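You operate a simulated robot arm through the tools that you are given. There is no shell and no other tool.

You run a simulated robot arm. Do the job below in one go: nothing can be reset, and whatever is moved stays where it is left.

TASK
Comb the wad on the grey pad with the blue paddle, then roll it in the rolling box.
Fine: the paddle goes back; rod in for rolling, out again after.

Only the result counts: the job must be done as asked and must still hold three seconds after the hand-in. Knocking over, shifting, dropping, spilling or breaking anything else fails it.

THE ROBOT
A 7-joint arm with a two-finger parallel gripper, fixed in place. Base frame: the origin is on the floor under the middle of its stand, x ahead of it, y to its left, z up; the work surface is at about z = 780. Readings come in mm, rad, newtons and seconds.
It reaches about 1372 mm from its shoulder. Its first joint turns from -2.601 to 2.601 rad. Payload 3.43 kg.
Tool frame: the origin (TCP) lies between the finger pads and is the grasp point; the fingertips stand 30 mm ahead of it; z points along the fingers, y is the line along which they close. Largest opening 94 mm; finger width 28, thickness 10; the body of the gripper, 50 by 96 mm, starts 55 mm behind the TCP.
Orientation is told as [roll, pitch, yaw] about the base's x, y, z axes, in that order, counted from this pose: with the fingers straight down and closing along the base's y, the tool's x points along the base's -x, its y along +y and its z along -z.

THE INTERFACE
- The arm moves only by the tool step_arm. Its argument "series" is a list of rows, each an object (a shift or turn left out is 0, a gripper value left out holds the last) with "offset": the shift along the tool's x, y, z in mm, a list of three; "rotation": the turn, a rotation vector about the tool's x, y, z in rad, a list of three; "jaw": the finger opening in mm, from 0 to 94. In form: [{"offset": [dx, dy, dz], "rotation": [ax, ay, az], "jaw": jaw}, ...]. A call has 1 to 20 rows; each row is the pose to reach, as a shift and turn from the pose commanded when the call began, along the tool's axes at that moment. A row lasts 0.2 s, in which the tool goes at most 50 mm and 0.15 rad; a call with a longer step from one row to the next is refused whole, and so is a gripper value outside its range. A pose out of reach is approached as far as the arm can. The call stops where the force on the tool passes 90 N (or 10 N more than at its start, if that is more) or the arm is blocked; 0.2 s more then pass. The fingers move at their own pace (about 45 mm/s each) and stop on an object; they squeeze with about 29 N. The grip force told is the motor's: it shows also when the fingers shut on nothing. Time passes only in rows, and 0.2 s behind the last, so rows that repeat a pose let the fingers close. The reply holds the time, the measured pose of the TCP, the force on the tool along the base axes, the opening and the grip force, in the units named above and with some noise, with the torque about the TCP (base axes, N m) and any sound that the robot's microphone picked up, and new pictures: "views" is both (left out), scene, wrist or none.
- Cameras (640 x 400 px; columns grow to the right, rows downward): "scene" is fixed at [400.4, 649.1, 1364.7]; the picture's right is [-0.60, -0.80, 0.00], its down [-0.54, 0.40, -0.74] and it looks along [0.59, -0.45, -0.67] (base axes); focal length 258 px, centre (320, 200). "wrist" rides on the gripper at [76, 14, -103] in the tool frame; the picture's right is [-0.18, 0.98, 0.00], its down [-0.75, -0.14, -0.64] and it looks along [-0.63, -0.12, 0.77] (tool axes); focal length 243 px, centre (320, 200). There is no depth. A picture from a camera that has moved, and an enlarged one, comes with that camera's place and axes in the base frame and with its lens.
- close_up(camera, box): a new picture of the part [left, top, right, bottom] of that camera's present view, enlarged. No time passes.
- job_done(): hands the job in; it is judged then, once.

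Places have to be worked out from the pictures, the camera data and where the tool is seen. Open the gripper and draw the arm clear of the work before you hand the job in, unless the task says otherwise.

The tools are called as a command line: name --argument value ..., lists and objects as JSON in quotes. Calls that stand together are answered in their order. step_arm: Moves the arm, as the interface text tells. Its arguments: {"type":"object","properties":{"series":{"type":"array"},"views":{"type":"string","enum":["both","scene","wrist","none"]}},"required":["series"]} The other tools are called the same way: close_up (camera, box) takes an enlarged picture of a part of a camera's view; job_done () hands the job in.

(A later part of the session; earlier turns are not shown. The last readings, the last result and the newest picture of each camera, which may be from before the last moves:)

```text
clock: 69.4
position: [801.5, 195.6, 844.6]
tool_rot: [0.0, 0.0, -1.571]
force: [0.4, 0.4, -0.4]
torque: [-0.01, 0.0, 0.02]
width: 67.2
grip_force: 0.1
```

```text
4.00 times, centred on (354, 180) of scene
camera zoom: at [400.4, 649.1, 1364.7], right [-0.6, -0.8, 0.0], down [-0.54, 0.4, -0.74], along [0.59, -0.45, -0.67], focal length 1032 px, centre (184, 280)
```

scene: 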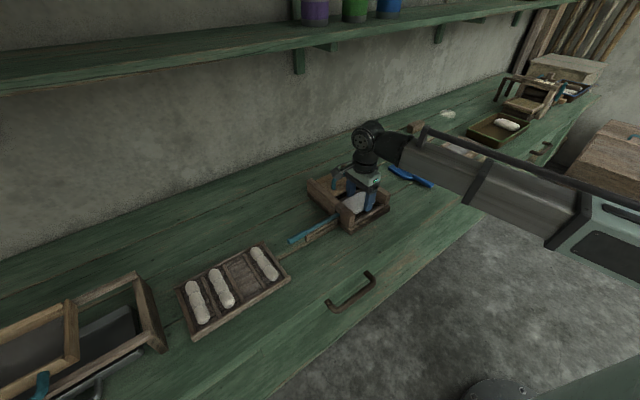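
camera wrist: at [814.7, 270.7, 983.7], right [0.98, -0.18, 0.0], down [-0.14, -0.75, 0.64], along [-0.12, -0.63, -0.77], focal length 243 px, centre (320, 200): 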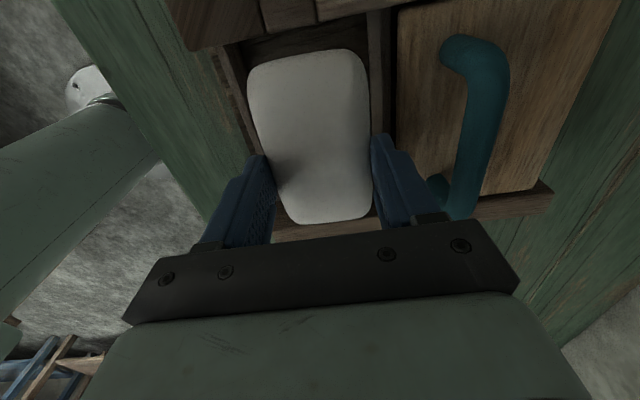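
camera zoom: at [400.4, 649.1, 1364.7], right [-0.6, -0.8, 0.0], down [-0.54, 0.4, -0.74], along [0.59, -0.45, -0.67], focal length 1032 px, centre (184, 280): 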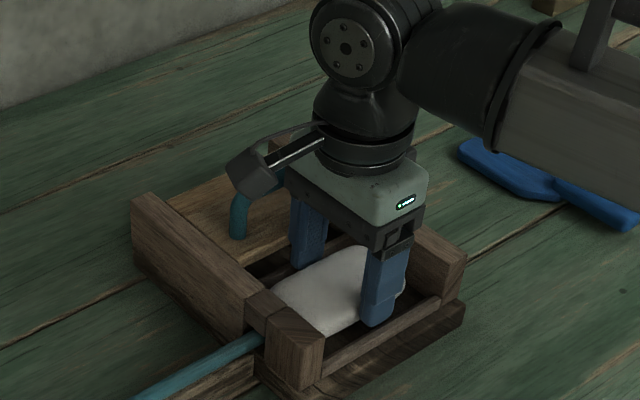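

Released cleanly with zero force. I rise straight up to check the wad in the well.

step_arm --series '[{"offset": [0, 0, -10]}, {"offset": [0, 0, -30]}, {"offset": [0, 0, -60]}, {"offset": [0, 0, -95]}, {"offset": [0, 0, -125]}, {"offset": [20, 0, -145]}, {"offset": [20, 0, -145]}]' --views "both"

close_up --camera "scene" --box '[280, 150, 408, 250]'

close_up --camera "wrist" --box '[200, 0, 440, 150]'

```text
clock: 71.0
position: [800.4, 215.2, 988.9]
tool_rot: [-0.001, -0.001, -1.571]
force: [-1.0, 0.9, 0.6]
torque: [-0.01, 0.0, 0.03]
width: 67.0
grip_force: 0.1
camera wrist: at [815.5, 290.6, 1090.7], right [0.98, -0.18, 0.0], down [-0.14, -0.75, 0.64], along [-0.12, -0.63, -0.77], focal length 243 px, centre (320, 200)
```

scene: 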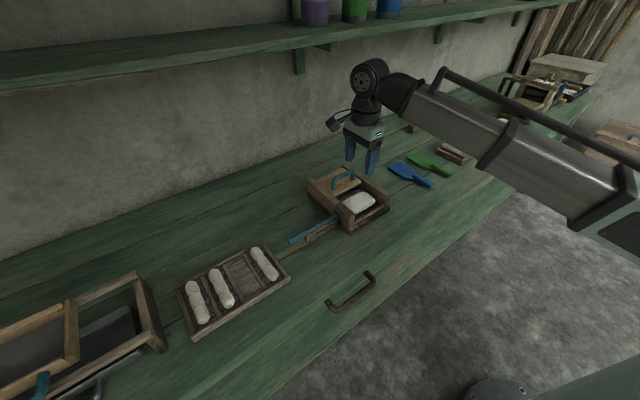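
wrist: 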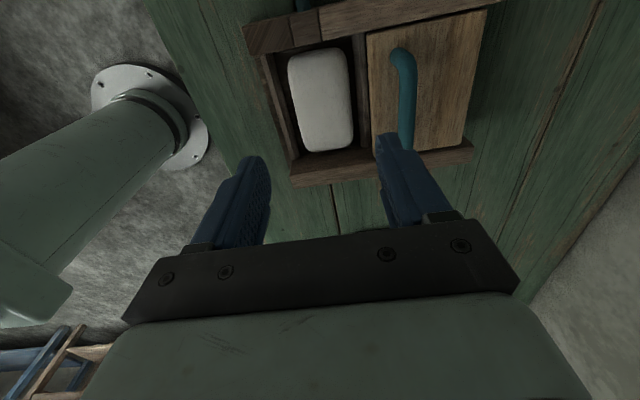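

```text
4.00 times, centred on (344, 200) of scene
camera zoom: at [400.4, 649.1, 1364.7], right [-0.6, -0.8, 0.0], down [-0.54, 0.4, -0.74], along [0.59, -0.45, -0.67], focal length 1032 px, centre (224, 200)
```

zoom: 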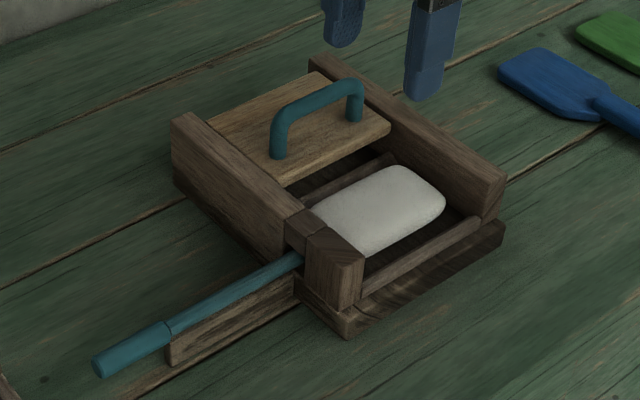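

```text
2.67 times, centred on (320, 75) of wrist
camera zoom: at [815.5, 290.6, 1090.7], right [0.98, -0.18, 0.0], down [-0.14, -0.75, 0.64], along [-0.12, -0.63, -0.77], focal length 647 px, centre (320, 533)
```

zoom: 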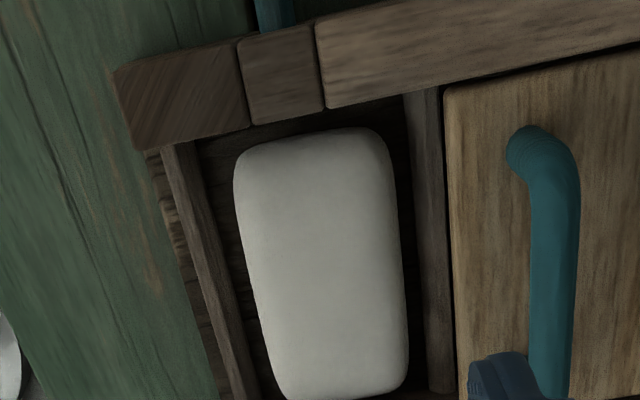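

The wad sits squarely in the well. Next the rod: I move over its teal grip to see the grip, guide and heights closely.

step_arm --series '[{"offset": [40, -1, 0]}, {"offset": [80, -2, 10]}, {"offset": [120, -2, 25]}, {"offset": [160, -2, 40]}, {"offset": [195, -2, 55]}, {"offset": [205, -2, 60]}, {"offset": [205, -2, 60]}]' --views "both"

close_up --camera "wrist" --box '[230, 40, 430, 165]'

close_up --camera "scene" --box '[270, 190, 366, 250]'

```text
clock: 72.6
position: [798.6, 421.7, 927.8]
tool_rot: [-0.002, 0.0, -1.571]
force: [0.4, -0.1, -0.4]
torque: [0.0, 0.02, 0.02]
width: 67.0
grip_force: 0.0
camera wrist: at [812.7, 496.4, 1029.7], right [0.98, -0.18, 0.0], down [-0.14, -0.75, 0.64], along [-0.12, -0.63, -0.77], focal length 243 px, centre (320, 200)
```

scene: 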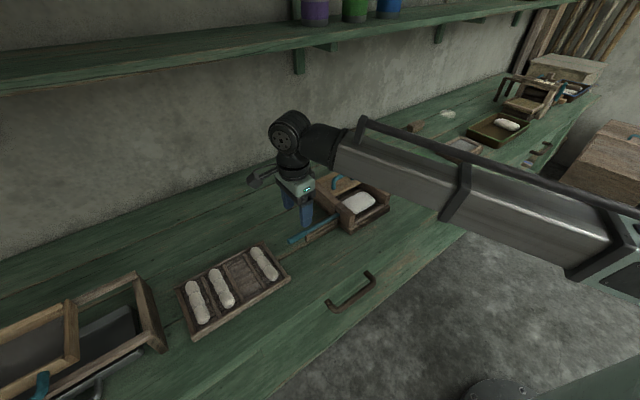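
wrist: 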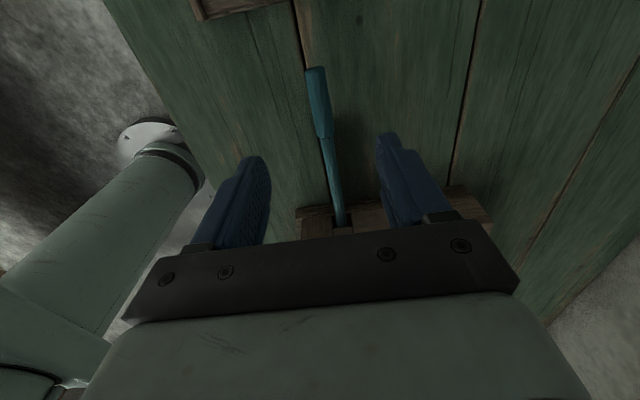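

```text
3.20 times, centred on (330, 102) of wrist
camera zoom: at [812.7, 496.4, 1029.7], right [0.98, -0.18, 0.0], down [-0.14, -0.75, 0.64], along [-0.12, -0.63, -0.77], focal length 776 px, centre (288, 512)
```

zoom: 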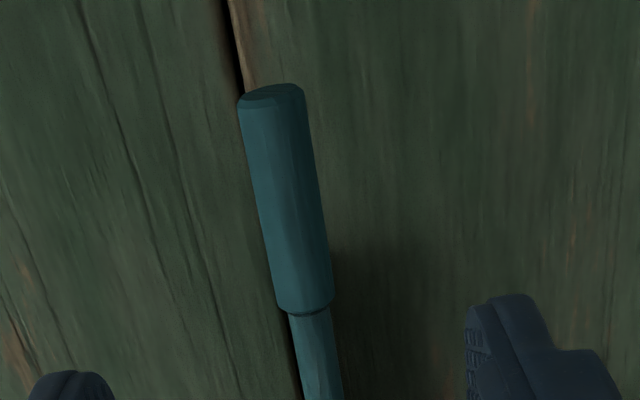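

```text
6.67 times, centred on (318, 220) of scene
camera zoom: at [400.4, 649.1, 1364.7], right [-0.6, -0.8, 0.0], down [-0.54, 0.4, -0.74], along [0.59, -0.45, -0.67], focal length 1720 px, centre (333, 67)
```

zoom: 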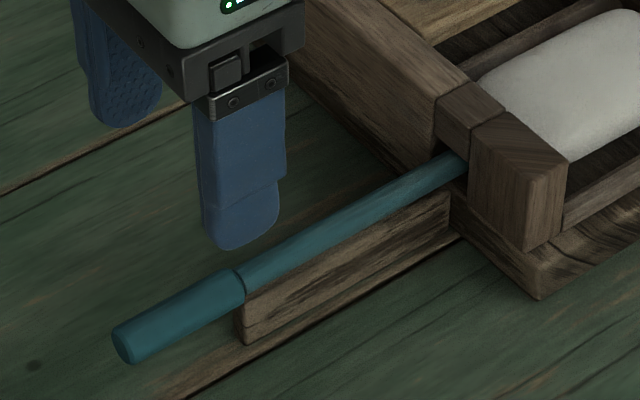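

The rod axis triangulates to x≈799.5, z≈816, with the grip spanning y 398–454, and the guide plank lies under the shaft. I lower over the grip with jaws at 50 mm to check the fingertip height against it.

step_arm --series '[{"offset": [2, 1, 20], "jaw": 50}, {"offset": [4, 1, 45]}, {"offset": [5, 1, 65]}, {"offset": [5, 1, 73]}, {"offset": [5, 1, 73]}]' --views "both"

close_up --camera "scene" --box '[262, 190, 358, 250]'

close_up --camera "wrist" --box '[220, 40, 420, 240]'

```text
clock: 73.8
position: [799.7, 426.4, 853.5]
tool_rot: [-0.001, 0.001, -1.57]
force: [-0.4, 0.3, 0.0]
torque: [-0.01, -0.03, 0.03]
width: 50.0
grip_force: 0.1
camera wrist: at [814.3, 502.1, 956.6], right [0.98, -0.18, 0.0], down [-0.14, -0.75, 0.64], along [-0.12, -0.63, -0.77], focal length 243 px, centre (320, 200)
```

scene: 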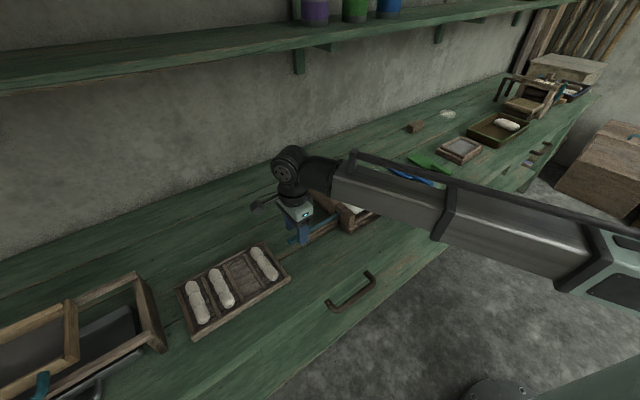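
wrist: 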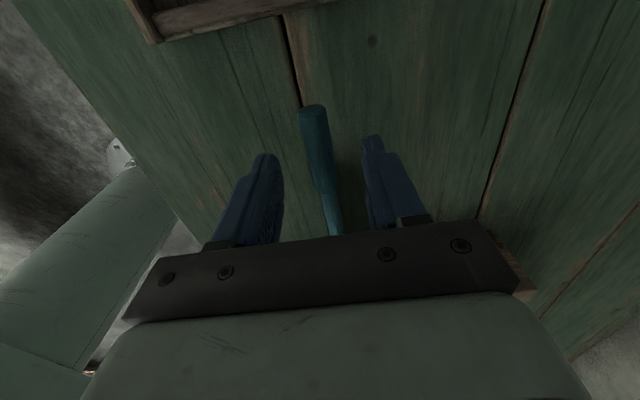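

```text
6.67 times, centred on (310, 220) of scene
camera zoom: at [400.4, 649.1, 1364.7], right [-0.6, -0.8, 0.0], down [-0.54, 0.4, -0.74], along [0.59, -0.45, -0.67], focal length 1720 px, centre (387, 67)
```

zoom: 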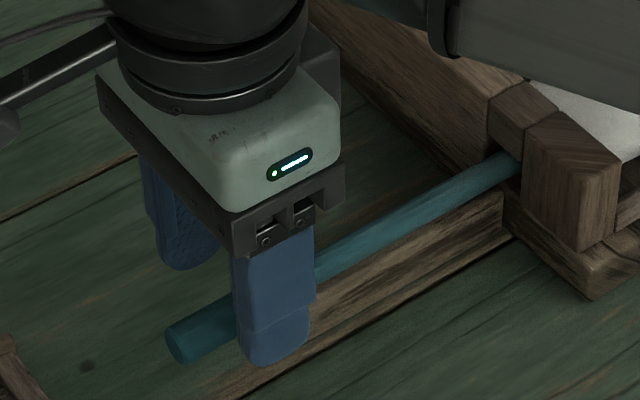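

```text
2.00 times, centred on (320, 140) of wrist
camera zoom: at [814.3, 502.1, 956.6], right [0.98, -0.18, 0.0], down [-0.14, -0.75, 0.64], along [-0.12, -0.63, -0.77], focal length 485 px, centre (320, 320)
```

zoom: 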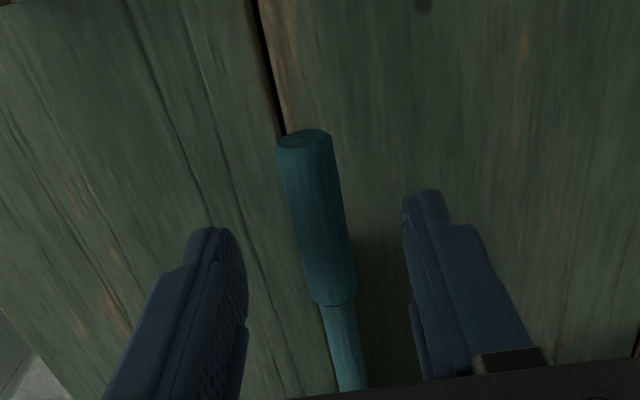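

Both cameras now agree: rod axis x≈801, z≈816. I lower the tips to about z 811 around the grip and close.

step_arm --series '[{"offset": [0, 1, 6]}, {"offset": [0, 1, 12]}, {"offset": [0, 1, 12], "jaw": 30}, {"offset": [0, 1, 12], "jaw": 10}, {"offset": [0, 1, 12], "jaw": 10}, {"offset": [0, 1, 12], "jaw": 10}, {"offset": [0, 1, 12], "jaw": 10}]' --views "both"

close_up --camera "scene" --box '[262, 190, 358, 250]'

```text
clock: 75.4
position: [800.4, 425.6, 843.6]
tool_rot: [-0.001, -0.001, -1.571]
force: [0.1, 0.0, -3.1]
torque: [0.07, 0.01, -0.01]
width: 15.8
grip_force: 44.8
camera wrist: at [814.4, 501.9, 945.6], right [0.98, -0.18, 0.0], down [-0.14, -0.75, 0.64], along [-0.12, -0.63, -0.77], focal length 243 px, centre (320, 200)
```

scene: 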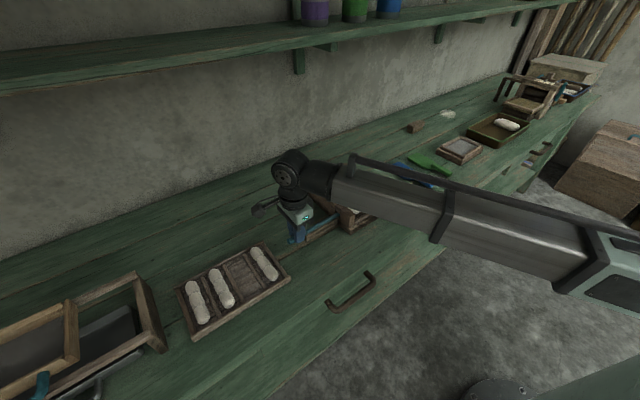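
wrist: 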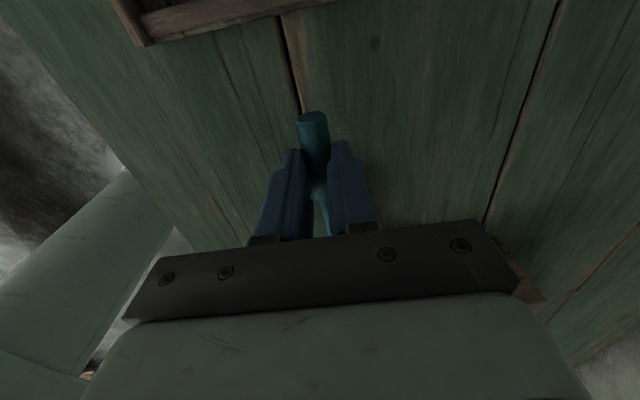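

```text
6.67 times, centred on (310, 220) of scene
camera zoom: at [400.4, 649.1, 1364.7], right [-0.6, -0.8, 0.0], down [-0.54, 0.4, -0.74], along [0.59, -0.45, -0.67], focal length 1720 px, centre (387, 67)
```

zoom: 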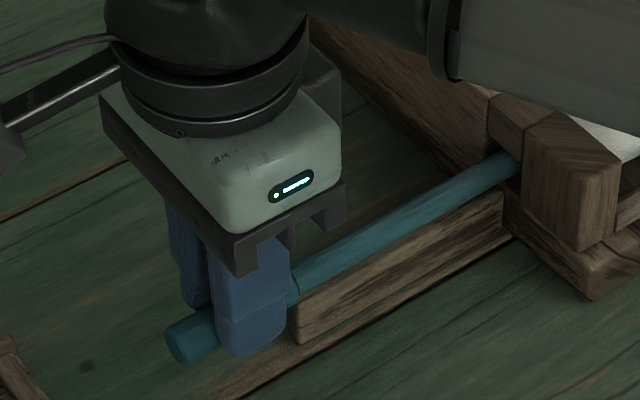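

The grip is closed at 15.8 mm on the rod handle. I push gently 6 mm along −y and read the resistance.

step_arm --series '[{"offset": [-3, 0, 0]}, {"offset": [-6, 0, 0]}]' --views "none"

```text
clock: 76.0
position: [799.5, 419.6, 843.1]
tool_rot: [-0.003, 0.001, -1.572]
force: [-2.7, 0.7, -15.6]
torque: [0.27, 0.04, 0.0]
width: 15.6
grip_force: 45.1
```

The rod moved 6 mm but it now pulls down on the tool with 15 N, so I'm slightly too high on it. I look closely and lower by about 1 mm to relax that.

step_arm --series '[{"offset": [0, 0, 1]}, {"offset": [0, 0, 1]}]' --views "both"

close_up --camera "scene" --box '[262, 190, 358, 250]'

close_up --camera "wrist" --box '[220, 80, 420, 240]'

```text
clock: 76.6
position: [799.7, 420.7, 844.1]
tool_rot: [0.0, 0.0, -1.572]
force: [-2.9, 0.6, -4.3]
torque: [-0.19, 0.11, 0.02]
width: 15.4
grip_force: 45.3
camera wrist: at [814.4, 495.6, 945.6], right [0.98, -0.18, 0.0], down [-0.14, -0.75, 0.64], along [-0.12, -0.63, -0.77], focal length 243 px, centre (320, 200)
```

scene: 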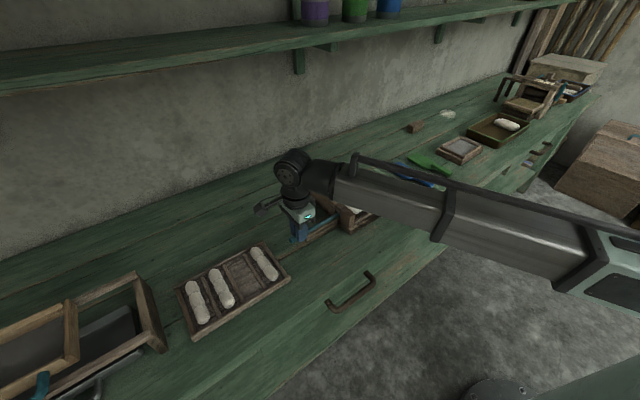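
wrist: 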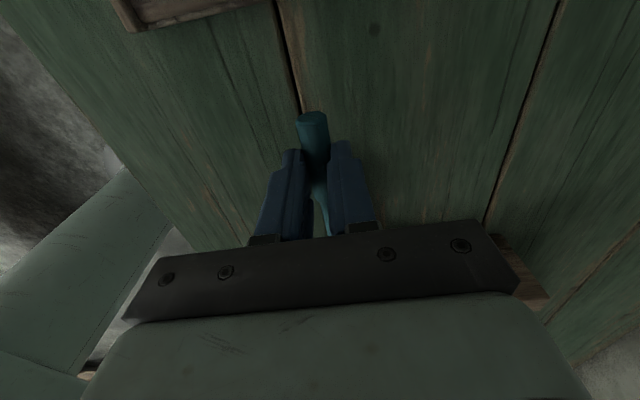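

```text
6.67 times, centred on (310, 220) of scene
camera zoom: at [400.4, 649.1, 1364.7], right [-0.6, -0.8, 0.0], down [-0.54, 0.4, -0.74], along [0.59, -0.45, -0.67], focal length 1720 px, centre (387, 67)
```

zoom: 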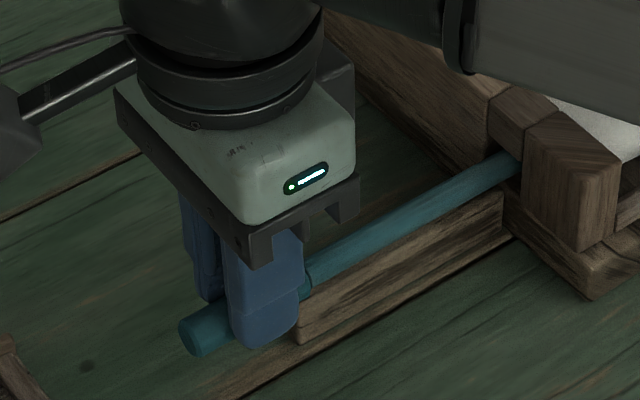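

```text
2.50 times, centred on (320, 160) of wrist
camera zoom: at [814.4, 495.6, 945.6], right [0.98, -0.18, 0.0], down [-0.14, -0.75, 0.64], along [-0.12, -0.63, -0.77], focal length 606 px, centre (320, 300)
```

zoom: 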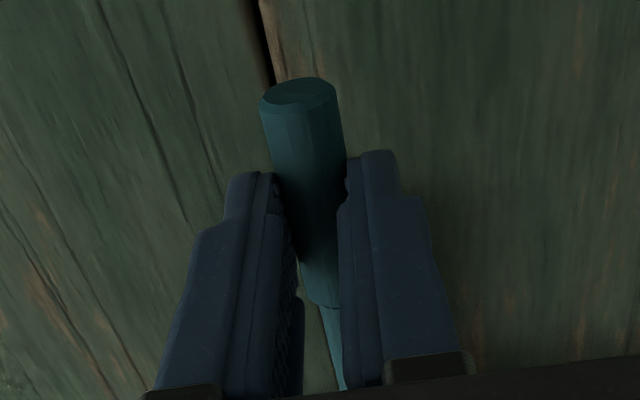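

The handle's front now passes over the plank end without trouble and forces have eased. I continue pushing 20 mm.

step_arm --series '[{"offset": [-6, -0.3, 0.3]}, {"offset": [-13, -0.3, 0.3]}, {"offset": [-20, -0.3, 0.3]}]' --views "none"

```text
clock: 77.4
position: [800.2, 399.4, 843.3]
tool_rot: [0.002, 0.001, -1.571]
force: [0.8, 0.6, 12.8]
torque: [-0.25, 0.0, -0.04]
width: 15.3
grip_force: 44.9
```

Sliding freely along y but now 13 N upward, so I raise about 0.8 mm and push on 20 mm more.

step_arm --series '[{"offset": [0, 0, -0.8]}, {"offset": [-6, 0, -0.8]}, {"offset": [-13, 0, -0.8]}, {"offset": [-20, 0, -0.8]}]' --views "none"

```text
clock: 78.4
position: [799.6, 380.1, 843.7]
tool_rot: [-0.001, 0.0, -1.572]
force: [-0.6, 1.0, 3.4]
torque: [0.41, 0.0, 0.01]
width: 15.6
grip_force: 45.2
```

Forces are low (3 N). I keep pushing 20 mm.

step_arm --series '[{"offset": [-6, 0, 0]}, {"offset": [-13, 0, 0]}, {"offset": [-20, 0, 0]}]' --views "scene"

close_up --camera "scene" --box '[280, 170, 408, 250]'

```text
clock: 79.2
position: [799.3, 360.3, 844.6]
tool_rot: [0.002, 0.0, -1.571]
force: [-2.3, -0.3, -1.6]
torque: [0.06, 0.07, 0.0]
width: 15.6
grip_force: 44.8
```

scene: 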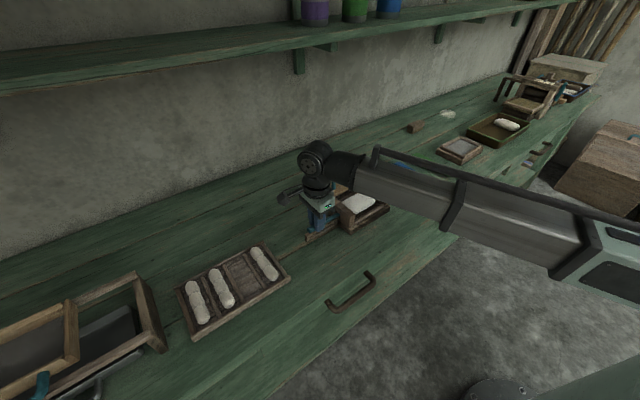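

```text
5.00 times, centred on (344, 210) of scene
camera zoom: at [400.4, 649.1, 1364.7], right [-0.6, -0.8, 0.0], down [-0.54, 0.4, -0.74], along [0.59, -0.45, -0.67], focal length 1290 px, centre (200, 150)
```

zoom: 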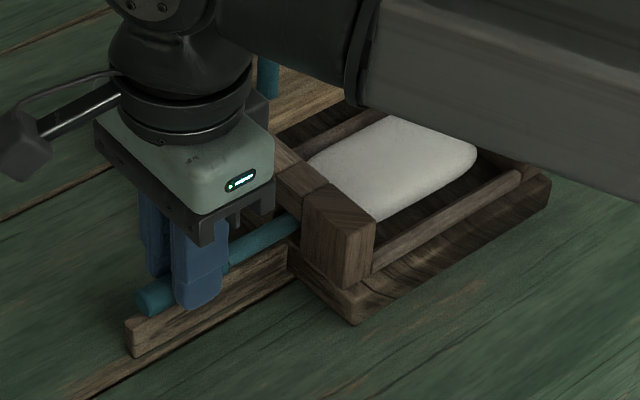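

Rod has gone in ~66 mm with little resistance and the wad has not moved. I push on another 20 mm.

step_arm --series '[{"offset": [-6, 0, 0]}, {"offset": [-13, 0, 0]}, {"offset": [-20, 0, 0]}]' --views "none"

```text
clock: 80.0
position: [800.4, 341.2, 844.7]
tool_rot: [-0.001, -0.001, -1.571]
force: [-9.0, -0.6, -7.6]
torque: [-0.03, 0.19, -0.07]
width: 15.5
grip_force: 45.1
```

Slight sideways load (−9 N x, −8 N z); I shift 0.6 mm in −x and 0.5 mm down, and push 12 mm more.

step_arm --series '[{"offset": [0, -0.6, 0.5]}, {"offset": [-6, -0.6, 0.5]}, {"offset": [-12, -0.6, 0.5]}]' --views "none"

```text
clock: 80.8
position: [799.6, 328.9, 842.6]
tool_rot: [0.0, 0.0, -1.571]
force: [-6.8, 0.5, 4.8]
torque: [-0.18, 0.14, 0.0]
width: 15.6
grip_force: 44.8
```

Still free in y. I push 6 mm more with a small x relief and check.

step_arm --series '[{"offset": [-3, -0.4, -0.2]}, {"offset": [-6, -0.4, -0.2]}]' --views "scene"

close_up --camera "scene" --box '[280, 170, 408, 250]'

```text
clock: 81.4
position: [799.8, 322.3, 843.8]
tool_rot: [0.0, 0.0, -1.572]
force: [-3.7, 0.5, 0.1]
torque: [0.18, 0.09, -0.05]
width: 15.6
grip_force: 44.9
```

scene: 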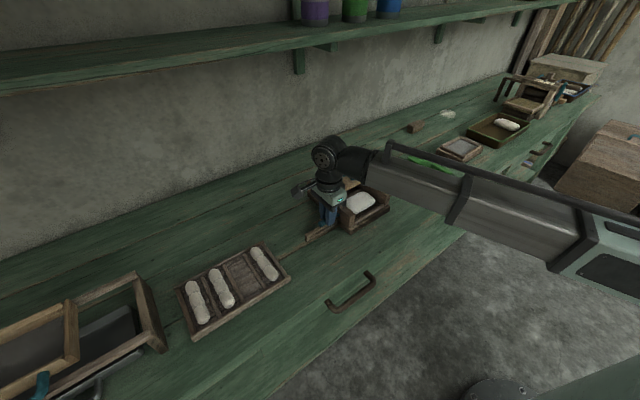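

```text
5.00 times, centred on (344, 210) of scene
camera zoom: at [400.4, 649.1, 1364.7], right [-0.6, -0.8, 0.0], down [-0.54, 0.4, -0.74], along [0.59, -0.45, -0.67], focal length 1290 px, centre (200, 150)
```

zoom: 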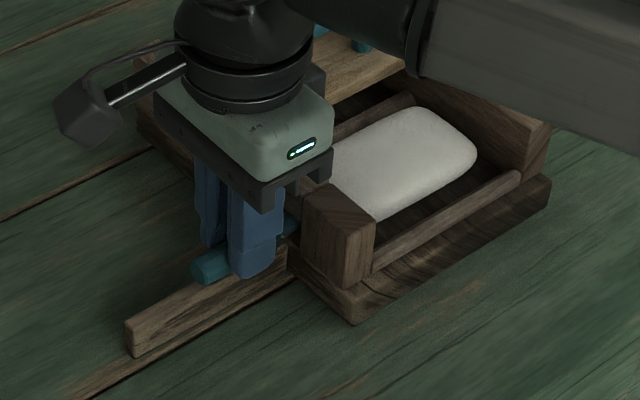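

The handle front is now a few millimetres from the wall. I push in 2 mm steps to find the end stop gently.

step_arm --series '[{"offset": [-2, -0.2, 0]}, {"offset": [-4, -0.2, 0]}]' --views "none"

```text
clock: 82.0
position: [800.3, 318.7, 843.6]
tool_rot: [0.004, 0.0, -1.573]
force: [6.1, 1.1, 3.6]
torque: [0.09, -0.13, 0.01]
width: 15.6
grip_force: 44.7
```

Still free along y; 3 mm more.

step_arm --series '[{"offset": [-1.5, 0.2, 0]}, {"offset": [-3, 0.2, 0]}]' --views "none"

```text
clock: 82.6
position: [799.8, 315.0, 844.6]
tool_rot: [0.001, 0.001, -1.571]
force: [8.1, -0.5, 5.5]
torque: [0.04, -0.24, 0.02]
width: 15.6
grip_force: 44.8
```

No end stop yet. I relieve +0.4 mm in x and push 3 mm more, checking.

step_arm --series '[{"offset": [-1.5, 0.4, -0.3]}, {"offset": [-3, 0.4, -0.3]}]' --views "scene"

close_up --camera "scene" --box '[300, 170, 396, 230]'

```text
clock: 83.2
position: [800.2, 312.4, 843.2]
tool_rot: [0.002, 0.002, -1.57]
force: [10.9, 9.9, 12.4]
torque: [-0.94, -0.29, -0.09]
width: 15.5
grip_force: 45.2
```

scene: 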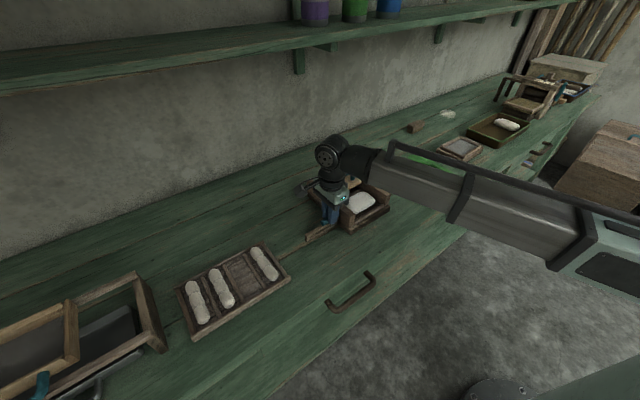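

```text
6.67 times, centred on (348, 200) of scene
camera zoom: at [400.4, 649.1, 1364.7], right [-0.6, -0.8, 0.0], down [-0.54, 0.4, -0.74], along [0.59, -0.45, -0.67], focal length 1720 px, centre (133, 200)
```

zoom: 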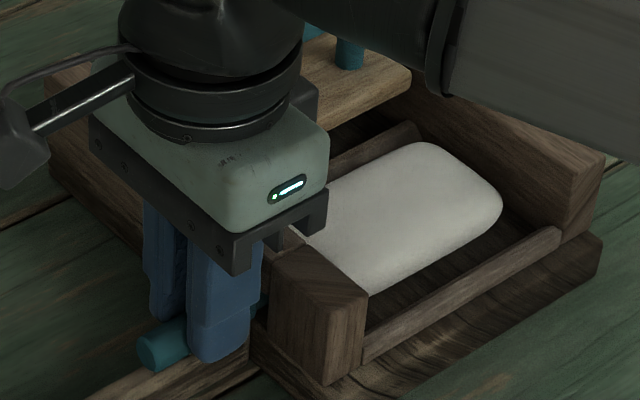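

End stop felt (10 N in y): the rod is fully in after ~114 mm. I open the fingers and rise clear.

step_arm --series '[{"offset": [1, 0, 0], "jaw": 30}, {"offset": [1, 0, 0], "jaw": 50}, {"offset": [1, 0, 0], "jaw": 50}, {"offset": [1, 0, -20]}, {"offset": [1, 0, -60]}, {"offset": [1, 0, -105]}, {"offset": [1, 0, -140]}, {"offset": [1, 0, -140]}]' --views "both"

close_up --camera "scene" --box '[290, 160, 402, 230]'

close_up --camera "wrist" --box '[240, 80, 400, 240]'

```text
clock: 85.0
position: [798.6, 311.9, 982.7]
tool_rot: [-0.001, -0.002, -1.571]
force: [-1.3, -0.2, 0.0]
torque: [-0.03, 0.0, 0.01]
width: 50.1
grip_force: 0.0
camera wrist: at [813.0, 387.6, 1085.5], right [0.98, -0.18, 0.0], down [-0.14, -0.75, 0.64], along [-0.12, -0.63, -0.77], focal length 243 px, centre (320, 200)
```

scene: 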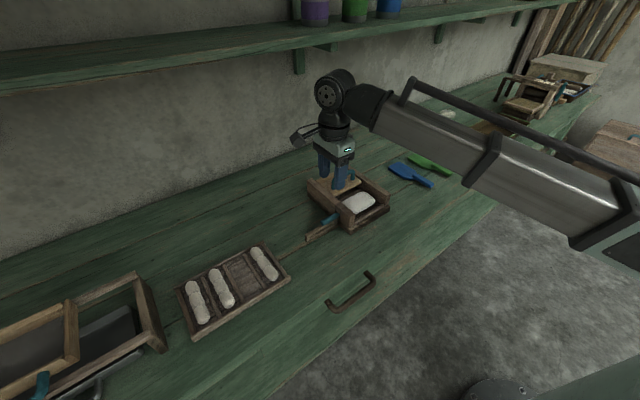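
wrist: 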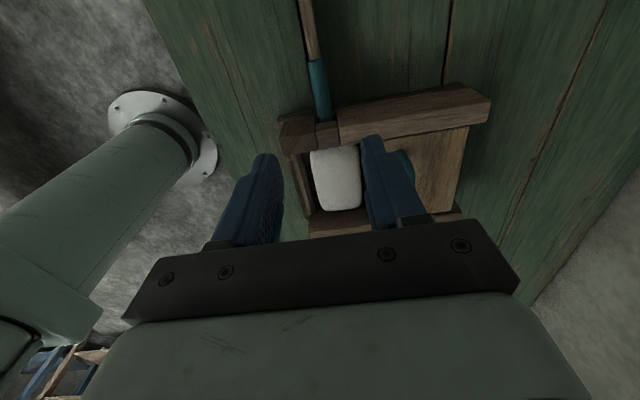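

```text
5.71 times, centred on (346, 195) of scene
camera zoom: at [400.4, 649.1, 1364.7], right [-0.6, -0.8, 0.0], down [-0.54, 0.4, -0.74], along [0.59, -0.45, -0.67], focal length 1475 px, centre (171, 229)
```

zoom: 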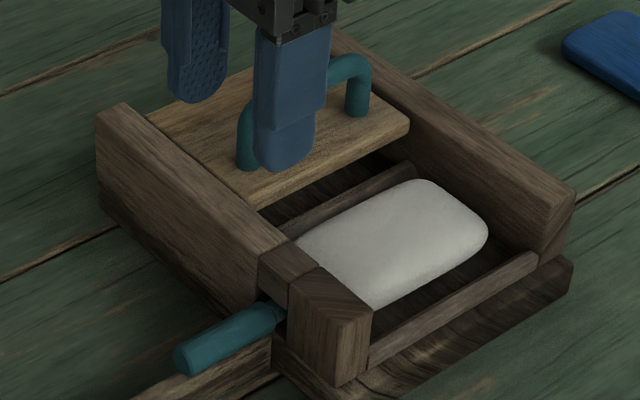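

```text
2.50 times, centred on (320, 160) of wrist
camera zoom: at [813.0, 387.6, 1085.5], right [0.98, -0.18, 0.0], down [-0.14, -0.75, 0.64], along [-0.12, -0.63, -0.77], focal length 606 px, centre (320, 300)
```

zoom: 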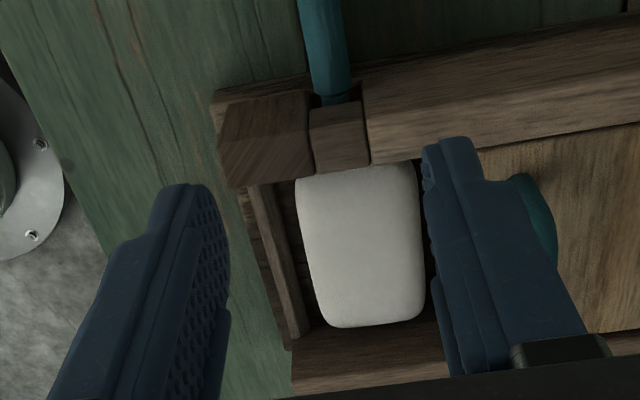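

The rod is in and the wad is undisturbed. I move over the lid's teal handle bar (≈x 877, y 200, z 875) and look down at it.

step_arm --series '[{"offset": [-25, 18, 0]}, {"offset": [-50, 38, 0]}, {"offset": [-75, 58, 0]}, {"offset": [-100, 76, 0]}, {"offset": [-108, 79, 10]}, {"offset": [-108, 79, 20]}, {"offset": [-108, 79, 20]}]' --views "both"

close_up --camera "wrist" --box '[220, 20, 420, 220]'

close_up --camera "scene" --box '[290, 130, 402, 200]'

```text
clock: 86.6
position: [880.3, 205.3, 964.0]
tool_rot: [0.001, 0.001, -1.571]
force: [0.0, 0.6, 0.3]
torque: [0.05, 0.01, -0.02]
width: 50.2
grip_force: 0.1
camera wrist: at [894.1, 280.4, 1065.8], right [0.98, -0.18, 0.0], down [-0.14, -0.75, 0.64], along [-0.12, -0.63, -0.77], focal length 243 px, centre (320, 200)
```

scene: 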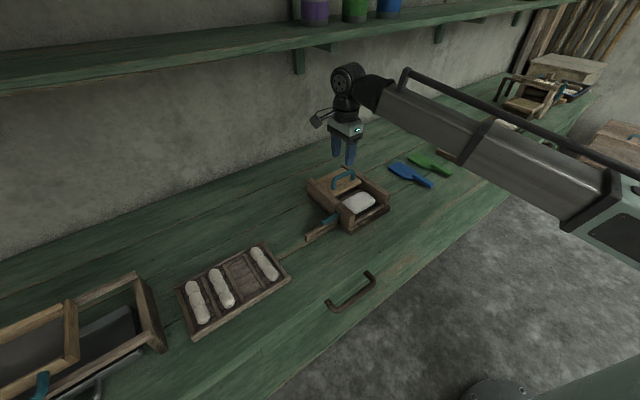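
wrist: 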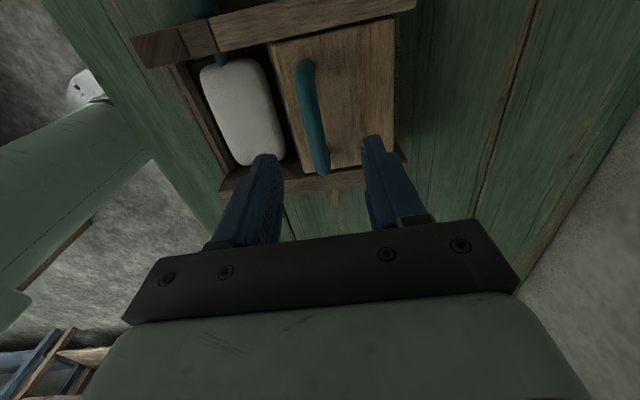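

```text
2.00 times, centred on (320, 120) of wrist
camera zoom: at [894.1, 280.4, 1065.8], right [0.98, -0.18, 0.0], down [-0.14, -0.75, 0.64], along [-0.12, -0.63, -0.77], focal length 485 px, centre (320, 360)
```

zoom: 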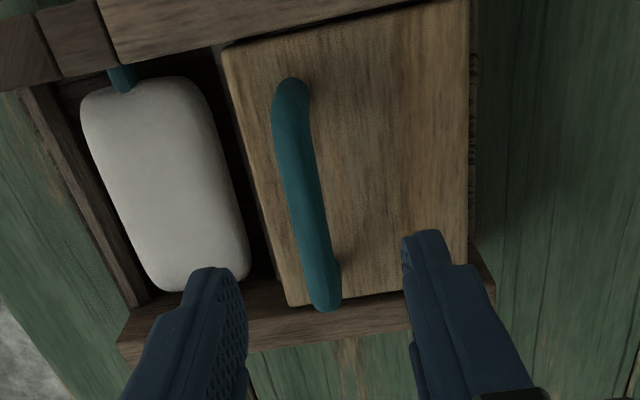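

```text
5.71 times, centred on (346, 165) of scene
camera zoom: at [400.4, 649.1, 1364.7], right [-0.6, -0.8, 0.0], down [-0.54, 0.4, -0.74], along [0.59, -0.45, -0.67], focal length 1475 px, centre (171, 400)
```

zoom: 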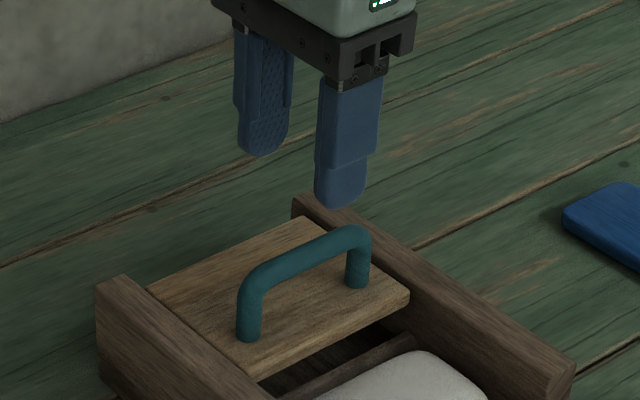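

The bar's centre is about (875.5, 203, 881). I lower so the fingers straddle it, tips about 20 mm below the bar, and then close.

step_arm --series '[{"offset": [-2, -4, 25]}, {"offset": [-3, -4.5, 50]}, {"offset": [-3, -4.5, 68]}, {"offset": [-3, -4.5, 72]}, {"offset": [-3, -4.5, 72], "jaw": 30}, {"offset": [-3, -4.5, 72], "jaw": 5}, {"offset": [-3, -4.5, 72], "jaw": 5}, {"offset": [-3, -4.5, 72], "jaw": 5}, {"offset": [-3, -4.5, 72], "jaw": 5}]' --views "both"

close_up --camera "scene" --box '[290, 140, 402, 210]'

```text
clock: 88.6
position: [874.5, 202.7, 892.9]
tool_rot: [0.0, 0.001, -1.57]
force: [0.7, 0.1, -3.1]
torque: [0.01, -0.01, -0.01]
width: 13.1
grip_force: 44.5
camera wrist: at [889.3, 277.6, 993.9], right [0.98, -0.18, 0.0], down [-0.14, -0.75, 0.64], along [-0.12, -0.63, -0.77], focal length 243 px, centre (320, 200)
```

scene: 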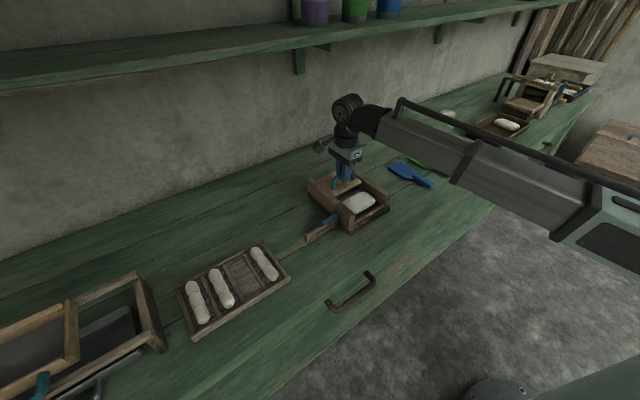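
wrist: 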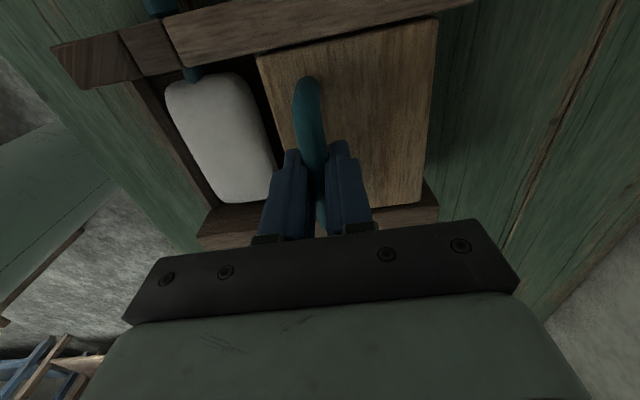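

```text
5.71 times, centred on (346, 175) of scene
camera zoom: at [400.4, 649.1, 1364.7], right [-0.6, -0.8, 0.0], down [-0.54, 0.4, -0.74], along [0.59, -0.45, -0.67], focal length 1475 px, centre (171, 343)
```

zoom: 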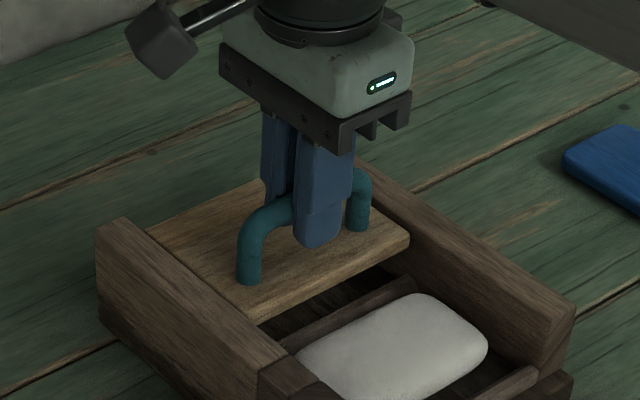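

The bar is gripped (13.1 mm). I pull the lid toward −x gently, 8 mm first, to feel the sliding resistance.

step_arm --series '[{"offset": [0, -4, 0]}, {"offset": [0, -8, 0]}]' --views "none"

```text
clock: 89.2
position: [865.1, 202.4, 891.4]
tool_rot: [0.001, 0.0, -1.569]
force: [0.5, -1.9, 0.8]
torque: [0.15, -0.03, 0.02]
width: 13.1
grip_force: 44.8
```

Slides freely. I pull on 40 mm toward the well and watch.

step_arm --series '[{"offset": [0, -8, 0]}, {"offset": [0, -16, 0]}, {"offset": [0, -24, 0]}, {"offset": [0, -32, 0]}, {"offset": [0, -40, 0]}]' --views "scene"

close_up --camera "scene" --box '[290, 150, 402, 220]'

```text
clock: 90.4
position: [826.2, 202.1, 892.4]
tool_rot: [0.0, 0.001, -1.571]
force: [-0.7, 1.3, 10.0]
torque: [0.34, -0.02, 0.03]
width: 13.5
grip_force: 45.0
```

scene: 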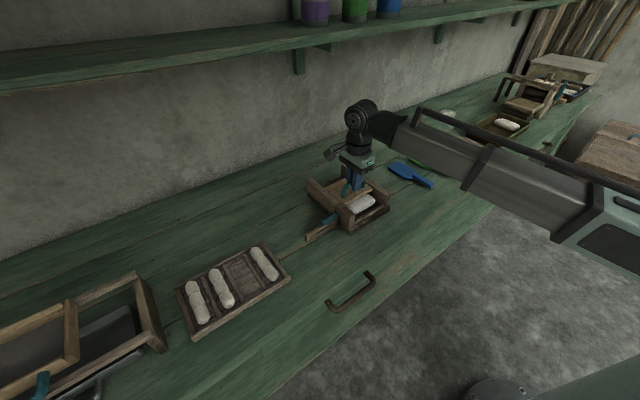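

```text
5.71 times, centred on (346, 185) of scene
camera zoom: at [400.4, 649.1, 1364.7], right [-0.6, -0.8, 0.0], down [-0.54, 0.4, -0.74], along [0.59, -0.45, -0.67], focal length 1475 px, centre (171, 286)
```

zoom: 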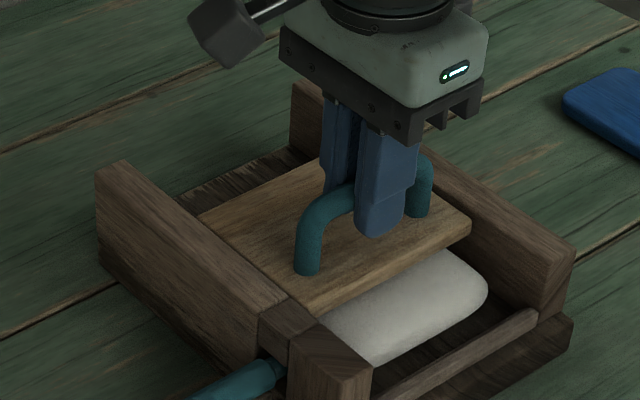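

The lid is sliding over the wad with small drag. I continue 40 mm toward the front.

step_arm --series '[{"offset": [0, -8, -0.5]}, {"offset": [0, -16, -0.5]}, {"offset": [0, -24, -0.5]}, {"offset": [0, -32, -0.5]}, {"offset": [0, -40, -0.5]}]' --views "scene"

close_up --camera "scene" --box '[290, 150, 402, 220]'

```text
clock: 91.6
position: [786.1, 203.1, 893.0]
tool_rot: [0.0, -0.001, -1.569]
force: [-0.2, 6.9, 0.7]
torque: [0.69, -0.01, 0.0]
width: 13.3
grip_force: 44.6
```

scene: 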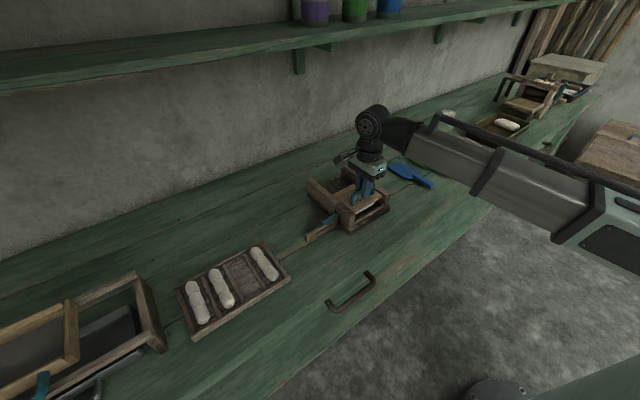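

```text
5.71 times, centred on (346, 185) of scene
camera zoom: at [400.4, 649.1, 1364.7], right [-0.6, -0.8, 0.0], down [-0.54, 0.4, -0.74], along [0.59, -0.45, -0.67], focal length 1475 px, centre (171, 286)
```

zoom: 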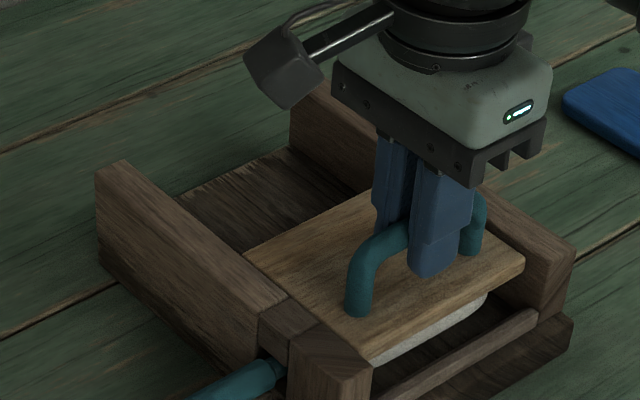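

Nearly covering the wad; some lateral load (7 N y). I relieve 0.4 mm and pull 15 mm more to find the front end.

step_arm --series '[{"offset": [0.4, -5, 0]}, {"offset": [0.4, -10, 0]}, {"offset": [0.4, -15, 0]}]' --views "none"

```text
clock: 92.4
position: [779.3, 202.6, 891.4]
tool_rot: [0.014, -0.002, -1.573]
force: [53.3, 5.0, 11.6]
torque: [-0.4, -0.49, 0.12]
width: 13.5
grip_force: 45.3
```

That is the front stop (x≈780). I back off right away and stroke the lid back to its rear position.

step_arm --series '[{"offset": [0, 10, 0]}, {"offset": [0, 20, 0]}, {"offset": [0, 32, 0]}, {"offset": [0, 44, 0]}, {"offset": [0, 56, 0]}, {"offset": [0, 68, 0]}, {"offset": [0, 80, 0]}, {"offset": [0, 90, 0]}, {"offset": [0, 97, 0]}]' --views "both"

close_up --camera "scene" --box '[290, 150, 402, 230]'

```text
clock: 94.4
position: [870.1, 203.4, 891.7]
tool_rot: [0.002, 0.0, -1.57]
force: [0.1, 1.1, -4.1]
torque: [0.08, 0.05, -0.04]
width: 13.3
grip_force: 45.4
camera wrist: at [882.6, 277.6, 993.7], right [0.98, -0.18, 0.0], down [-0.14, -0.75, 0.64], along [-0.12, -0.63, -0.77], focal length 243 px, centre (320, 200)
```

scene: 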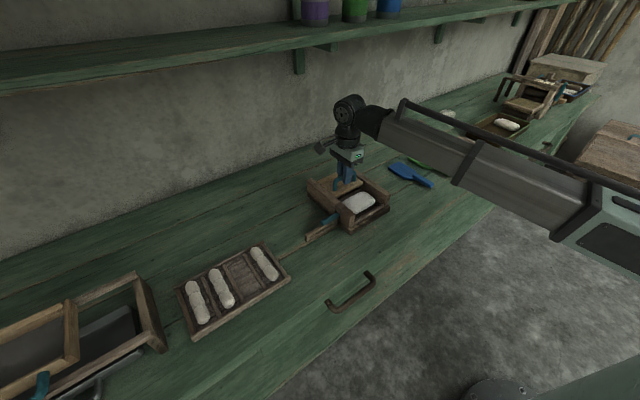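
wrist: 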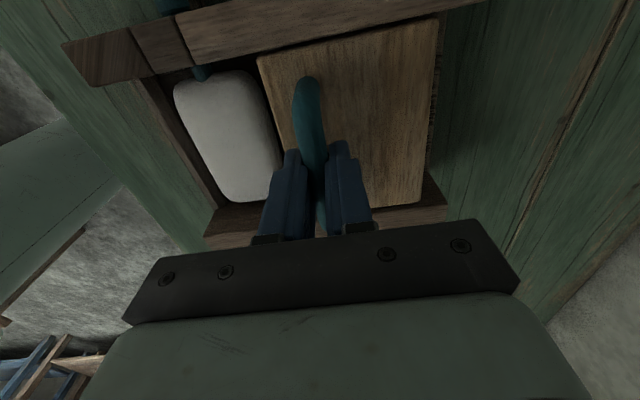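

```text
5.00 times, centred on (346, 190) of scene
camera zoom: at [400.4, 649.1, 1364.7], right [-0.6, -0.8, 0.0], down [-0.54, 0.4, -0.74], along [0.59, -0.45, -0.67], focal length 1290 px, centre (190, 250)
```

zoom: 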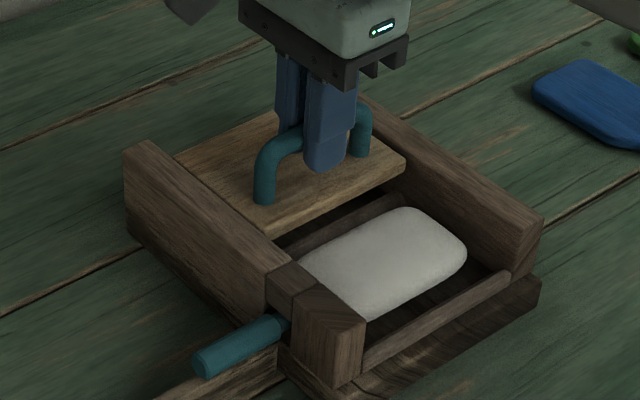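

The box hasn't shifted and the wad is still whole after one pass, so I do another full forth-and-back stroke of the lid, stopping just short of the front stop.

step_arm --series '[{"offset": [0, -12, 0]}, {"offset": [0, -24, 0]}, {"offset": [0, -36, 0]}, {"offset": [0, -48, 0]}, {"offset": [0, -60, 0]}, {"offset": [0, -72, 0]}, {"offset": [0, -82, 0]}, {"offset": [0, -86.5, 0]}, {"offset": [0, -82, 0]}, {"offset": [0, -72, 0]}, {"offset": [0, -60, 0]}, {"offset": [0, -48, 0]}, {"offset": [0, -36, 0]}, {"offset": [0, -24, 0]}, {"offset": [0, -12, 0]}, {"offset": [0, 0, 0]}, {"offset": [0, 0, 0]}]' --views "both"

close_up --camera "scene" --box '[290, 150, 402, 230]'

```text
clock: 98.0
position: [868.2, 202.2, 891.7]
tool_rot: [0.001, 0.0, -1.571]
force: [0.4, -8.4, -1.3]
torque: [-0.5, -0.02, 0.0]
width: 13.2
grip_force: 44.9
camera wrist: at [883.4, 277.5, 993.8], right [0.98, -0.18, 0.0], down [-0.14, -0.75, 0.64], along [-0.12, -0.63, -0.77], focal length 243 px, centre (320, 200)
```

scene: 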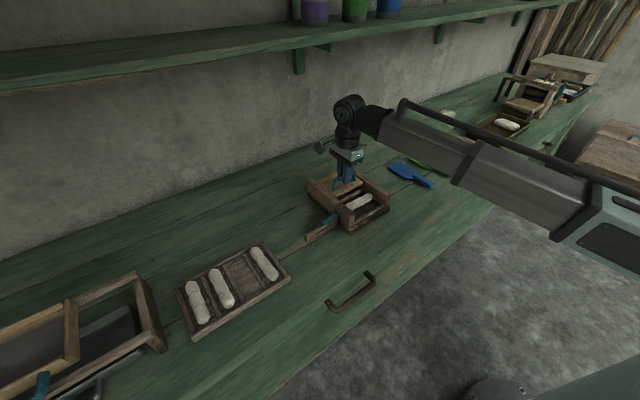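
wrist: 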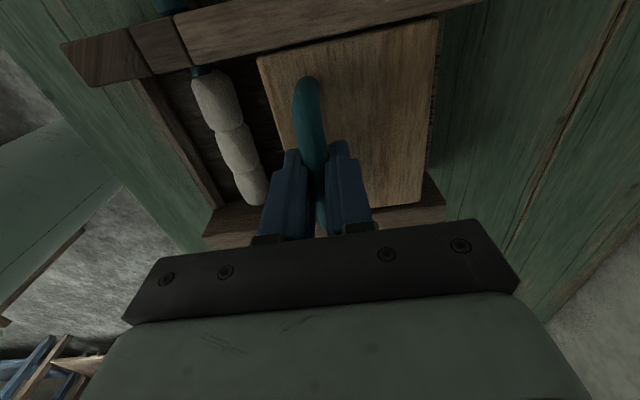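

```text
5.00 times, centred on (346, 190) of scene
camera zoom: at [400.4, 649.1, 1364.7], right [-0.6, -0.8, 0.0], down [-0.54, 0.4, -0.74], along [0.59, -0.45, -0.67], focal length 1290 px, centre (190, 250)
```

zoom: 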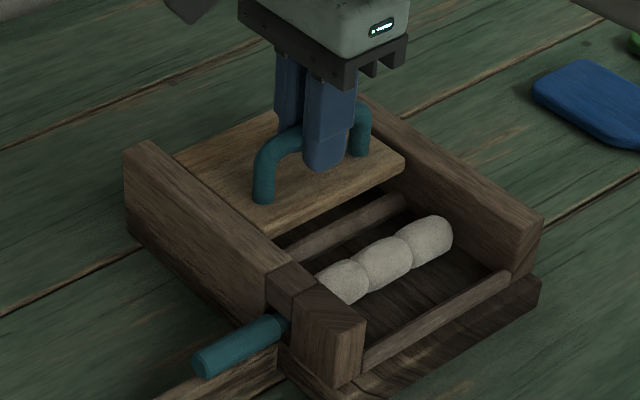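

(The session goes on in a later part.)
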